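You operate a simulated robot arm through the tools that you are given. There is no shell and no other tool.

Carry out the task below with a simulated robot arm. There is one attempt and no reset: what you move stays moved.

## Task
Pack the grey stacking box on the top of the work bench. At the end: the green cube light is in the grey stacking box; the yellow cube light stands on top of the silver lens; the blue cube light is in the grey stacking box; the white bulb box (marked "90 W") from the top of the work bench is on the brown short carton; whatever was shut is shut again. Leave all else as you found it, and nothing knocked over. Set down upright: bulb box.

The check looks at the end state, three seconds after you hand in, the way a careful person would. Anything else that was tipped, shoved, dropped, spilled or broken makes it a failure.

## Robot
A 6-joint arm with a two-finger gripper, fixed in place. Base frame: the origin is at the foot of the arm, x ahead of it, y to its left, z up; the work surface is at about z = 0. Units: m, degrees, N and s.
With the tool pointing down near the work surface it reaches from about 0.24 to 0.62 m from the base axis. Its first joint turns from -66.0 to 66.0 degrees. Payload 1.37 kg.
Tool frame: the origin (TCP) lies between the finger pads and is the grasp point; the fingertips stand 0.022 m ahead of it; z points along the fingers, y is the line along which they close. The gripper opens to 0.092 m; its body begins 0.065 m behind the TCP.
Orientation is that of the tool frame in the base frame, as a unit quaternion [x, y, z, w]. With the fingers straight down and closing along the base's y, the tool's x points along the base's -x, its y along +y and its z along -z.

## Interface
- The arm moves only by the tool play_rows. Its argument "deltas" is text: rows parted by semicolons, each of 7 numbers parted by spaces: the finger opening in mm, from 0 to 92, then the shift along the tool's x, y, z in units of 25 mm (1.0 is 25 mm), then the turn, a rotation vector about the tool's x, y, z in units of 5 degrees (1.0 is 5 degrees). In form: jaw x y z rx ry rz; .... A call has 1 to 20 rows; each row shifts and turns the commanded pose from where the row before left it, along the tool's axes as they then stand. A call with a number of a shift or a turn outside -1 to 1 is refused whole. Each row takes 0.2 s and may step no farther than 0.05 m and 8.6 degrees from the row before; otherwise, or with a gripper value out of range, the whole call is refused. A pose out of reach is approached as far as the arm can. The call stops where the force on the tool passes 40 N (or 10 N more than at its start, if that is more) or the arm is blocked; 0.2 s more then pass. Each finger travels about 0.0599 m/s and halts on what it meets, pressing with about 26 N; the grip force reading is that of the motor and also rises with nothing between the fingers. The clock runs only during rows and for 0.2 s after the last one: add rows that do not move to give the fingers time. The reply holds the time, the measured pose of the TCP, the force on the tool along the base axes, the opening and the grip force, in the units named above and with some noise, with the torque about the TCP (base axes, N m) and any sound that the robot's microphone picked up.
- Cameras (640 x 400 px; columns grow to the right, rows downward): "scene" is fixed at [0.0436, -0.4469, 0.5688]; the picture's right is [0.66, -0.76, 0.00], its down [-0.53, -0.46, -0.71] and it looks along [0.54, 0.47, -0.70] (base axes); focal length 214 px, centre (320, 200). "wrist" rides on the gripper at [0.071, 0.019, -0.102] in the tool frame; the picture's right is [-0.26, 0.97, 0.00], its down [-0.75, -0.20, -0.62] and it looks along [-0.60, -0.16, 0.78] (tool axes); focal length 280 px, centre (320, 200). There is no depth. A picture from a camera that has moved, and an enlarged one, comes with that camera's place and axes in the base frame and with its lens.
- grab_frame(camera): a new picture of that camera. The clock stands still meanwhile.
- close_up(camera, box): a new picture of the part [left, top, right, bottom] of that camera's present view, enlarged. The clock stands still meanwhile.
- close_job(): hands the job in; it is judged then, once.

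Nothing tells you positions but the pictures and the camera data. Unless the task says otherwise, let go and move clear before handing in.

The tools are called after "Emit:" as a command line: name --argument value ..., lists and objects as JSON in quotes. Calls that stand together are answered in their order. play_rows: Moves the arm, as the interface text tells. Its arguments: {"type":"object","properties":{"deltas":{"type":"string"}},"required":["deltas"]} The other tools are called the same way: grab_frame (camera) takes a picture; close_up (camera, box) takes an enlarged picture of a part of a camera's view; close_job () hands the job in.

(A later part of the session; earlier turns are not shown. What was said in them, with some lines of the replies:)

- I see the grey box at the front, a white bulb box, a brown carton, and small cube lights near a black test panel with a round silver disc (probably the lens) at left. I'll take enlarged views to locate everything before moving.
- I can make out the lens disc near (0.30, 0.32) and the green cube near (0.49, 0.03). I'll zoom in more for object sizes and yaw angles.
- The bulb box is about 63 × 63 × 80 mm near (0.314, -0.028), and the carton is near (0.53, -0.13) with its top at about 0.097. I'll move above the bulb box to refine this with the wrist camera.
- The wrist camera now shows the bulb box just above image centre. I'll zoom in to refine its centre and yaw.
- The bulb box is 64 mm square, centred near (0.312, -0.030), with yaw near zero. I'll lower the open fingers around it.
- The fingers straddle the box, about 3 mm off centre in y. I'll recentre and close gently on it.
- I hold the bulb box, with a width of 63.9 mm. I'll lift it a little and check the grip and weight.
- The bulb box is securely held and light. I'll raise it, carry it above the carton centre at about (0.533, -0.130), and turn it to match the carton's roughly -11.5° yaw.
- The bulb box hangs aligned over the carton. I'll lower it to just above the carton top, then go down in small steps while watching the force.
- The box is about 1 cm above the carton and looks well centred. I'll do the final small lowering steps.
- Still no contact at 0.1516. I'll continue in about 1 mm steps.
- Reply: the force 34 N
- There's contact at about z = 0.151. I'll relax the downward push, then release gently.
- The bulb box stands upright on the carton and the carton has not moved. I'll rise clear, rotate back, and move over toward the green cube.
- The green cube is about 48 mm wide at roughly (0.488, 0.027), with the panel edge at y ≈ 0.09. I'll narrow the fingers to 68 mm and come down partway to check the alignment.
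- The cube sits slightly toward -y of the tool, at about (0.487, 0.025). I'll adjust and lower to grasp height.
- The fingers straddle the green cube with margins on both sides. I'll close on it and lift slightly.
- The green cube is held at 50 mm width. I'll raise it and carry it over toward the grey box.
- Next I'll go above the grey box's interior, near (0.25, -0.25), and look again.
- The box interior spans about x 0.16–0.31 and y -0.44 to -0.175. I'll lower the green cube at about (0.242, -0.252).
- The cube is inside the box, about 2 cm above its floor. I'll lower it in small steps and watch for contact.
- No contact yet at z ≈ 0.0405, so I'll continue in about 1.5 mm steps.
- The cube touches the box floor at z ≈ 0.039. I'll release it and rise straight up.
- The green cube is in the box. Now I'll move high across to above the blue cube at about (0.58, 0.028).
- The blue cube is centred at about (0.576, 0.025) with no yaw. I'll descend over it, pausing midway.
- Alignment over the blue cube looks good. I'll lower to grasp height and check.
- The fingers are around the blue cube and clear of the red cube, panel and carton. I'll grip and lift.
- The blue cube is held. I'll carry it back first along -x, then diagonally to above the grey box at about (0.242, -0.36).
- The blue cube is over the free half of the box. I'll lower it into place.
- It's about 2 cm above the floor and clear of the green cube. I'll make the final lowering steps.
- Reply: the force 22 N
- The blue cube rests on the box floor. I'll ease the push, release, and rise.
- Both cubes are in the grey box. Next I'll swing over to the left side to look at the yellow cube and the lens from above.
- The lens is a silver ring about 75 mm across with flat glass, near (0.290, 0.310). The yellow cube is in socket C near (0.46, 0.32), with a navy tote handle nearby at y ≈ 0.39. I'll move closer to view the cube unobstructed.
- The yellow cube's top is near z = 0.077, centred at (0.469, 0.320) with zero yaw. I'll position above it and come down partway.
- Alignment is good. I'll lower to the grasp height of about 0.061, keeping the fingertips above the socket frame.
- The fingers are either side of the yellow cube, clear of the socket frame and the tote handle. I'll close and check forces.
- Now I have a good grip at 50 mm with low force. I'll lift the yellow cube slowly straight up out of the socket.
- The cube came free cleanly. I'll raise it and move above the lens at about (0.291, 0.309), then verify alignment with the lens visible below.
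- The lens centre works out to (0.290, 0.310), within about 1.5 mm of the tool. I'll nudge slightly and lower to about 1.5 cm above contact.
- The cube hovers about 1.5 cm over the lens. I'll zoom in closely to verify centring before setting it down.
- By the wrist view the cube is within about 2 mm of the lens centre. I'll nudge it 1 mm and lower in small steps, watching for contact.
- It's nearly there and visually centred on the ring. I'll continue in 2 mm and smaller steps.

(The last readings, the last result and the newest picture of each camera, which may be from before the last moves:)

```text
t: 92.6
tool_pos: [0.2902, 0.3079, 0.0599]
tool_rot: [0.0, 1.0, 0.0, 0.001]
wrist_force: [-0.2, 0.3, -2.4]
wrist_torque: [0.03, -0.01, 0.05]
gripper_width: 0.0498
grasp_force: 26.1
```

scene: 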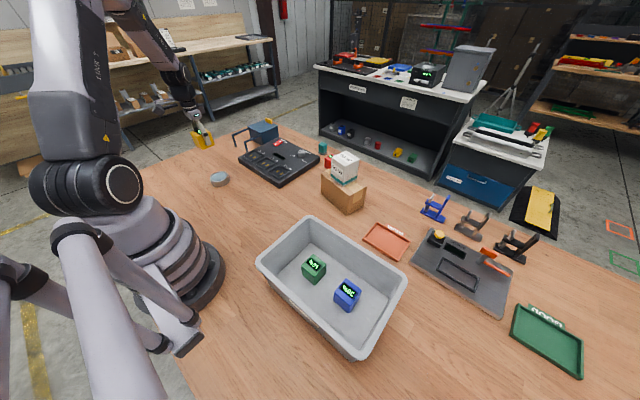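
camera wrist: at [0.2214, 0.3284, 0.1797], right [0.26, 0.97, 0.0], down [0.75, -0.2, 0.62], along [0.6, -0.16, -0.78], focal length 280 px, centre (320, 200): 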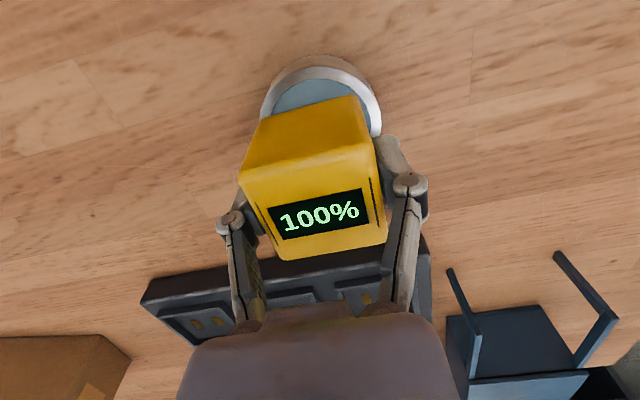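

Emit:
play_rows --deltas "42 0 0 0.05 0 0 0;42 0 0 0 0 0 0"

Emit:
play_rows --deltas "42 0 0 0.04 0 0 0;42 0 0 0 0 0 0"

Emit:
close_up --camera "scene" --box '[203, 150, 253, 190]'

```text
t: 93.2
tool_pos: [0.2903, 0.3081, 0.0596]
tool_rot: [0.0, 1.0, -0.001, 0.0]
wrist_force: [-4.9, -3.1, 14.3]
wrist_torque: [-0.1, 0.27, -0.01]
gripper_width: 0.0498
grasp_force: 26.4
```

```text
t: 93.8
tool_pos: [0.2894, 0.3087, 0.0581]
tool_rot: [0.0, 1.0, 0.0, -0.001]
wrist_force: [-3.1, -5.7, 22.1]
wrist_torque: [-0.16, 0.03, 0.05]
gripper_width: 0.0498
grasp_force: 25.7
```

```text
10.00 times, centred on (228, 170) of scene
camera zoom: at [0.0435, -0.447, 0.5687], right [0.66, -0.76, 0.0], down [-0.53, -0.46, -0.71], along [0.54, 0.47, -0.7], focal length 2145 px, centre (1240, 500)
```

zoom: 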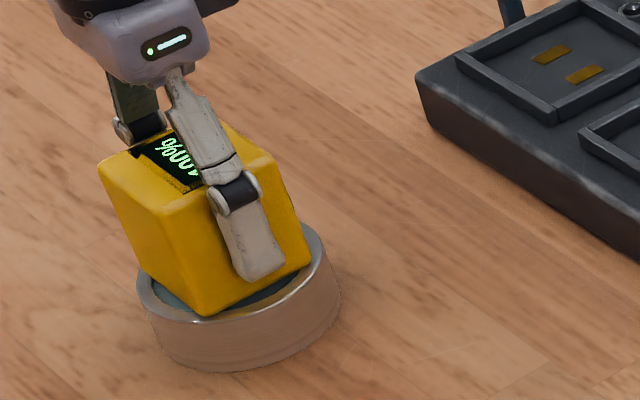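

Contact is made at about z = 0.0595. I'll relieve the pressure, then open gently and retreat straight up.

Emit:
play_rows --deltas "42 0 0 -0.07 0 0 0;42 0 0 0 0 0 0"

Emit:
play_rows --deltas "50 0 0 0 0 0 0;54 0 0 0 0 0 0;60 0 0 0 0 0 0;68 0 0 0 0 0 0;72 0 0 0 0 0 0;72 0 0 0 0 0 0"

Emit:
close_up --camera "scene" --box '[203, 150, 253, 190]'

Emit:
grab_frame --camera "wrist"

```text
t: 94.4
tool_pos: [0.2917, 0.3086, 0.0585]
tool_rot: [0.0, 1.0, 0.0, 0.0]
wrist_force: [0.4, 0.0, -3.0]
wrist_torque: [0.0, 0.03, -0.02]
gripper_width: 0.0493
grasp_force: 25.7
```

```text
t: 95.8
tool_pos: [0.2909, 0.3085, 0.0592]
tool_rot: [0.001, 1.0, 0.0, 0.001]
wrist_force: [0.4, 0.2, -0.4]
wrist_torque: [0.02, -0.02, 0.01]
gripper_width: 0.072
grasp_force: 0.0
```

```text
10.00 times, centred on (228, 170) of scene
camera zoom: at [0.0436, -0.4469, 0.5688], right [0.66, -0.76, 0.0], down [-0.53, -0.46, -0.71], along [0.54, 0.47, -0.7], focal length 2145 px, centre (1240, 500)
```

zoom: 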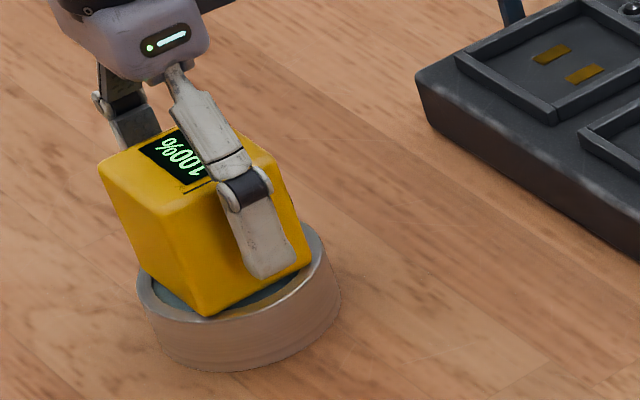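

```text
taken
camera wrist: at [0.2204, 0.3276, 0.1612], right [0.26, 0.97, 0.0], down [0.75, -0.2, 0.62], along [0.6, -0.16, -0.78], focal length 280 px, centre (320, 200)
```

wrist: 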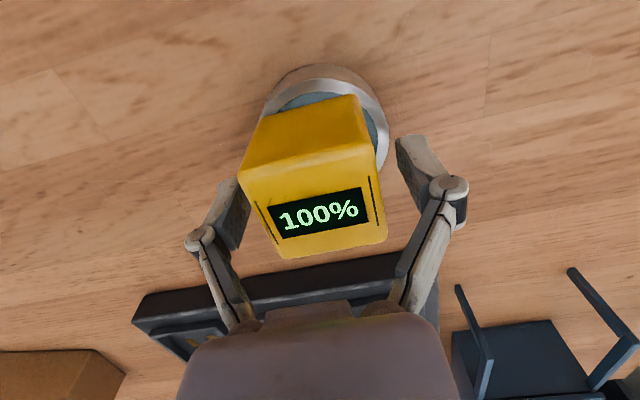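

The yellow cube rests level on the lens. I'll retreat straight up, well clear of it.

Emit:
play_rows --deltas "72 0 0 -0.3 0 0 0;72 0 0 -0.4 0 0 0;72 0 0 -0.6 0 0 0;72 0 0 -0.8 0 0 0;72 0 0 -0.8 0 0 0;72 0 0 -0.8 0 0 0;72 0 0 -0.8 0 0 0;72 0 0 -0.8 0 0 0;72 0 0 -0.8 0 0 0;72 0 0 -0.8 0 0 0;72 0 0 -0.8 0 0 0;72 0 0 0 0 0 0"

Emit:
grab_frame --camera "wrist"

Emit:
close_up --camera "scene" --box '[195, 130, 275, 200]'

Emit:
grab_frame --camera "scene"

```text
t: 98.4
tool_pos: [0.2904, 0.3078, 0.2524]
tool_rot: [0.0, 1.0, 0.0, 0.0]
wrist_force: [-0.4, 0.1, 0.5]
wrist_torque: [0.01, -0.02, 0.01]
gripper_width: 0.0724
grasp_force: 0.0
```

```text
taken
camera wrist: at [0.2199, 0.3265, 0.3545], right [0.26, 0.97, 0.0], down [0.75, -0.2, 0.63], along [0.6, -0.16, -0.78], focal length 280 px, centre (320, 200)
```

wrist: 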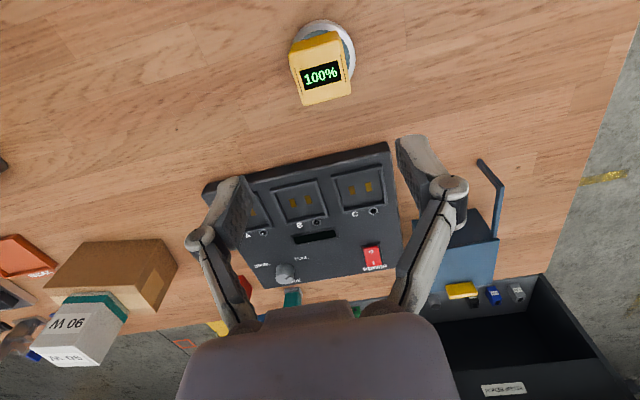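

```text
5.71 times, centred on (235, 165) of scene
camera zoom: at [0.0436, -0.4469, 0.5688], right [0.66, -0.76, 0.0], down [-0.53, -0.46, -0.71], along [0.54, 0.47, -0.7], focal length 1226 px, centre (806, 400)
```

zoom: 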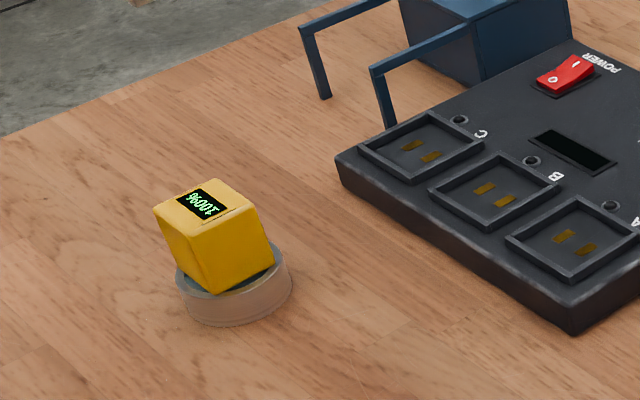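

```text
taken
```

scene: 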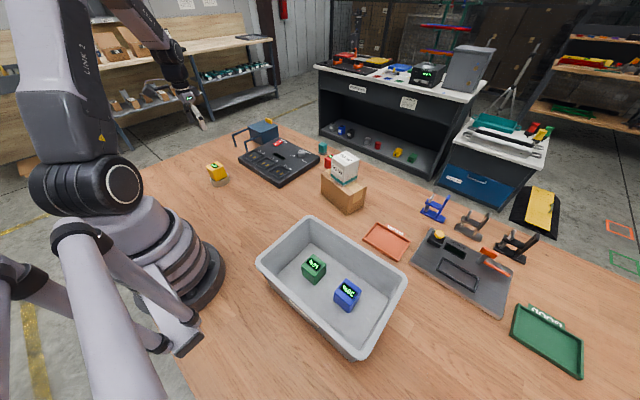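

The cube stands on the lens. I'll zoom in to check whether it sits level and centred enough.

Emit:
close_up --camera "wrist" --box '[270, 5, 380, 115]'

Emit:
close_up --camera "scene" --box '[200, 155, 240, 190]'

Emit:
close_up --camera "scene" --box '[250, 120, 400, 220]'

Emit:
close_up --camera "scene" --box '[250, 205, 420, 365]'

```text
3.64 times, centred on (325, 60) of wrist
camera zoom: at [0.2199, 0.3265, 0.3545], right [0.26, 0.97, 0.0], down [0.75, -0.2, 0.63], along [0.6, -0.16, -0.78], focal length 1020 px, centre (302, 709)
```

zoom: 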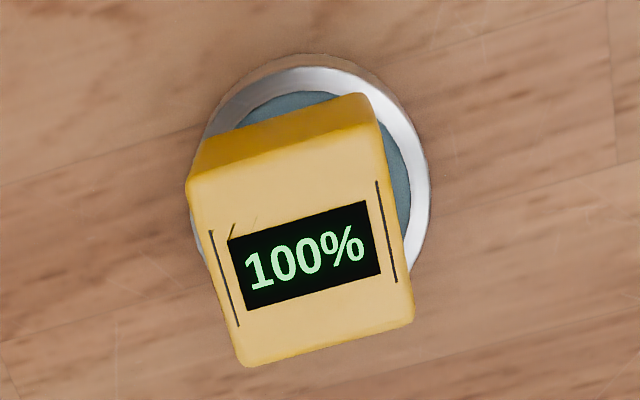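

```text
11.43 times, centred on (220, 172) of scene
camera zoom: at [0.0436, -0.4469, 0.5688], right [0.66, -0.76, 0.0], down [-0.53, -0.46, -0.71], along [0.54, 0.47, -0.7], focal length 2451 px, centre (1463, 514)
```

zoom: 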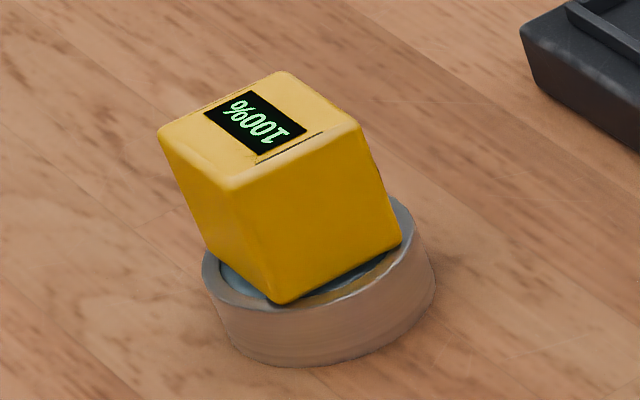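

```text
4.00 times, centred on (325, 170) of scene
camera zoom: at [0.0436, -0.4469, 0.5688], right [0.66, -0.76, 0.0], down [-0.53, -0.46, -0.71], along [0.54, 0.47, -0.7], focal length 858 px, centre (300, 320)
```

zoom: 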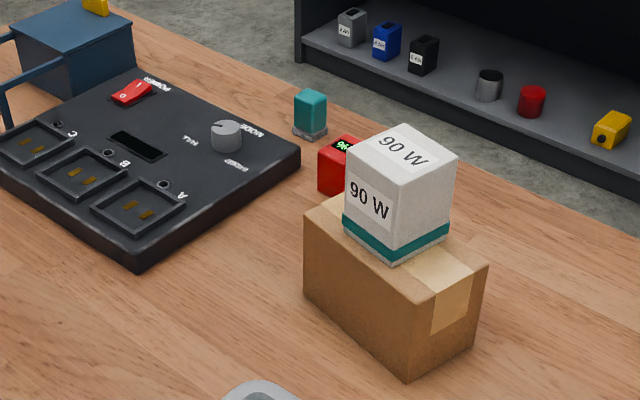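

```text
2.50 times, centred on (335, 285) of scene
camera zoom: at [0.0436, -0.4469, 0.5688], right [0.66, -0.76, 0.0], down [-0.53, -0.46, -0.71], along [0.54, 0.47, -0.7], focal length 536 px, centre (282, -12)
```

zoom: 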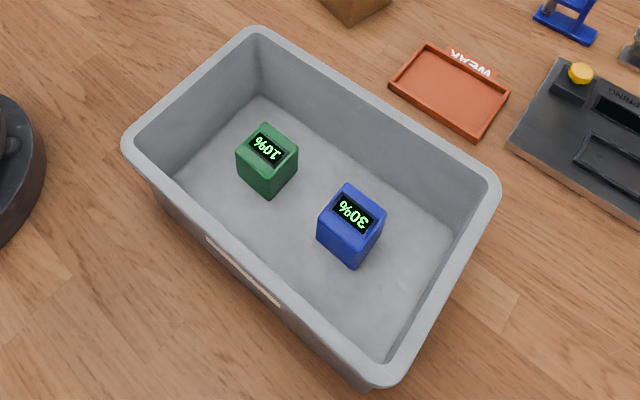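

The yellow cube is level and centred on the lens within about 2 mm, and the other placements look right. I'll back the arm away a bit further and take a last look.

Emit:
play_rows --deltas "72 0 0 -0.6 0 0 0;72 0 0 -0.6 0 0 0;72 0 -0.7 -0.4 0 0 0;72 0 -0.7 0 0 0 0;72 0 -0.7 0 0 0 0;72 0 -0.7 0 0 0 0;72 0 -0.7 0 0 0 0;72 0 -0.7 0 0 0 0;72 0 0 0 0 0 0;72 0 0 0 0 0 0"

Emit:
grab_frame --camera "scene"

Emit:
grab_frame --camera "wrist"

Emit:
close_up --camera "scene" --box '[200, 110, 400, 235]'

```text
t: 100.6
tool_pos: [0.2887, 0.2039, 0.2938]
tool_rot: [0.001, 1.0, -0.001, -0.001]
wrist_force: [0.0, 0.3, 0.5]
wrist_torque: [0.02, -0.01, 0.02]
gripper_width: 0.072
grasp_force: 0.1
```

```text
taken
```

scene: 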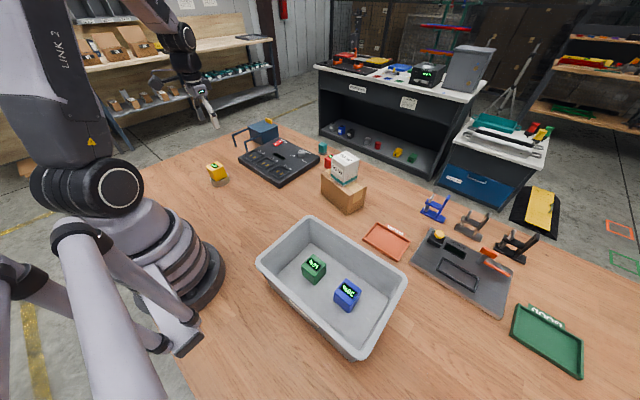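

```text
taken
camera wrist: at [0.2195, 0.2226, 0.3946], right [0.26, 0.97, 0.0], down [0.75, -0.2, 0.63], along [0.6, -0.16, -0.78], focal length 280 px, centre (320, 200)
```

wrist: 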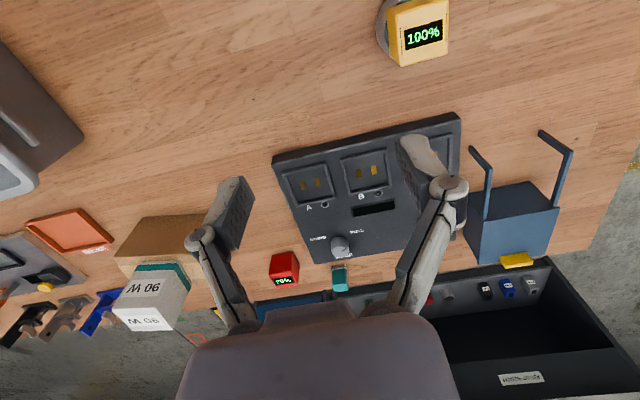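

```text
3.20 times, centred on (300, 172) of scene
camera zoom: at [0.0436, -0.4469, 0.5688], right [0.66, -0.76, 0.0], down [-0.53, -0.46, -0.71], along [0.54, 0.47, -0.7], focal length 686 px, centre (384, 288)
```

zoom: 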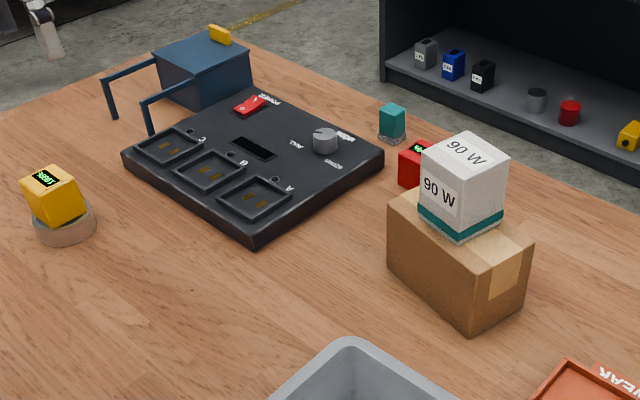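

The green and blue cubes are in the grey box, and the yellow cube stands on the lens. The bulb box is upright on the carton, nothing else has visibly moved, and the arm is clear, so I'm handing in.

Emit:
close_job

```text
The job is handed in.
```

The job is handed in, and the last pictures show everything where you asked for it.

- **Grey stacking box:** the green and blue cube lights are both on its floor, set down gently and apart from each other.
- **Silver lens:** the yellow cube light came out of socket C and stands on the lens, centred to within about 2 mm.
- **Brown short carton:** the white "90 W" bulb box stands upright on top. The carton did not shift when I set it down.
- **Shut items:** I opened nothing, so nothing needed shutting.

In the final views the red cube, test panel, tote, trays and other items were where they started, and nothing was tipped. The gripper is empty and clear of everything.
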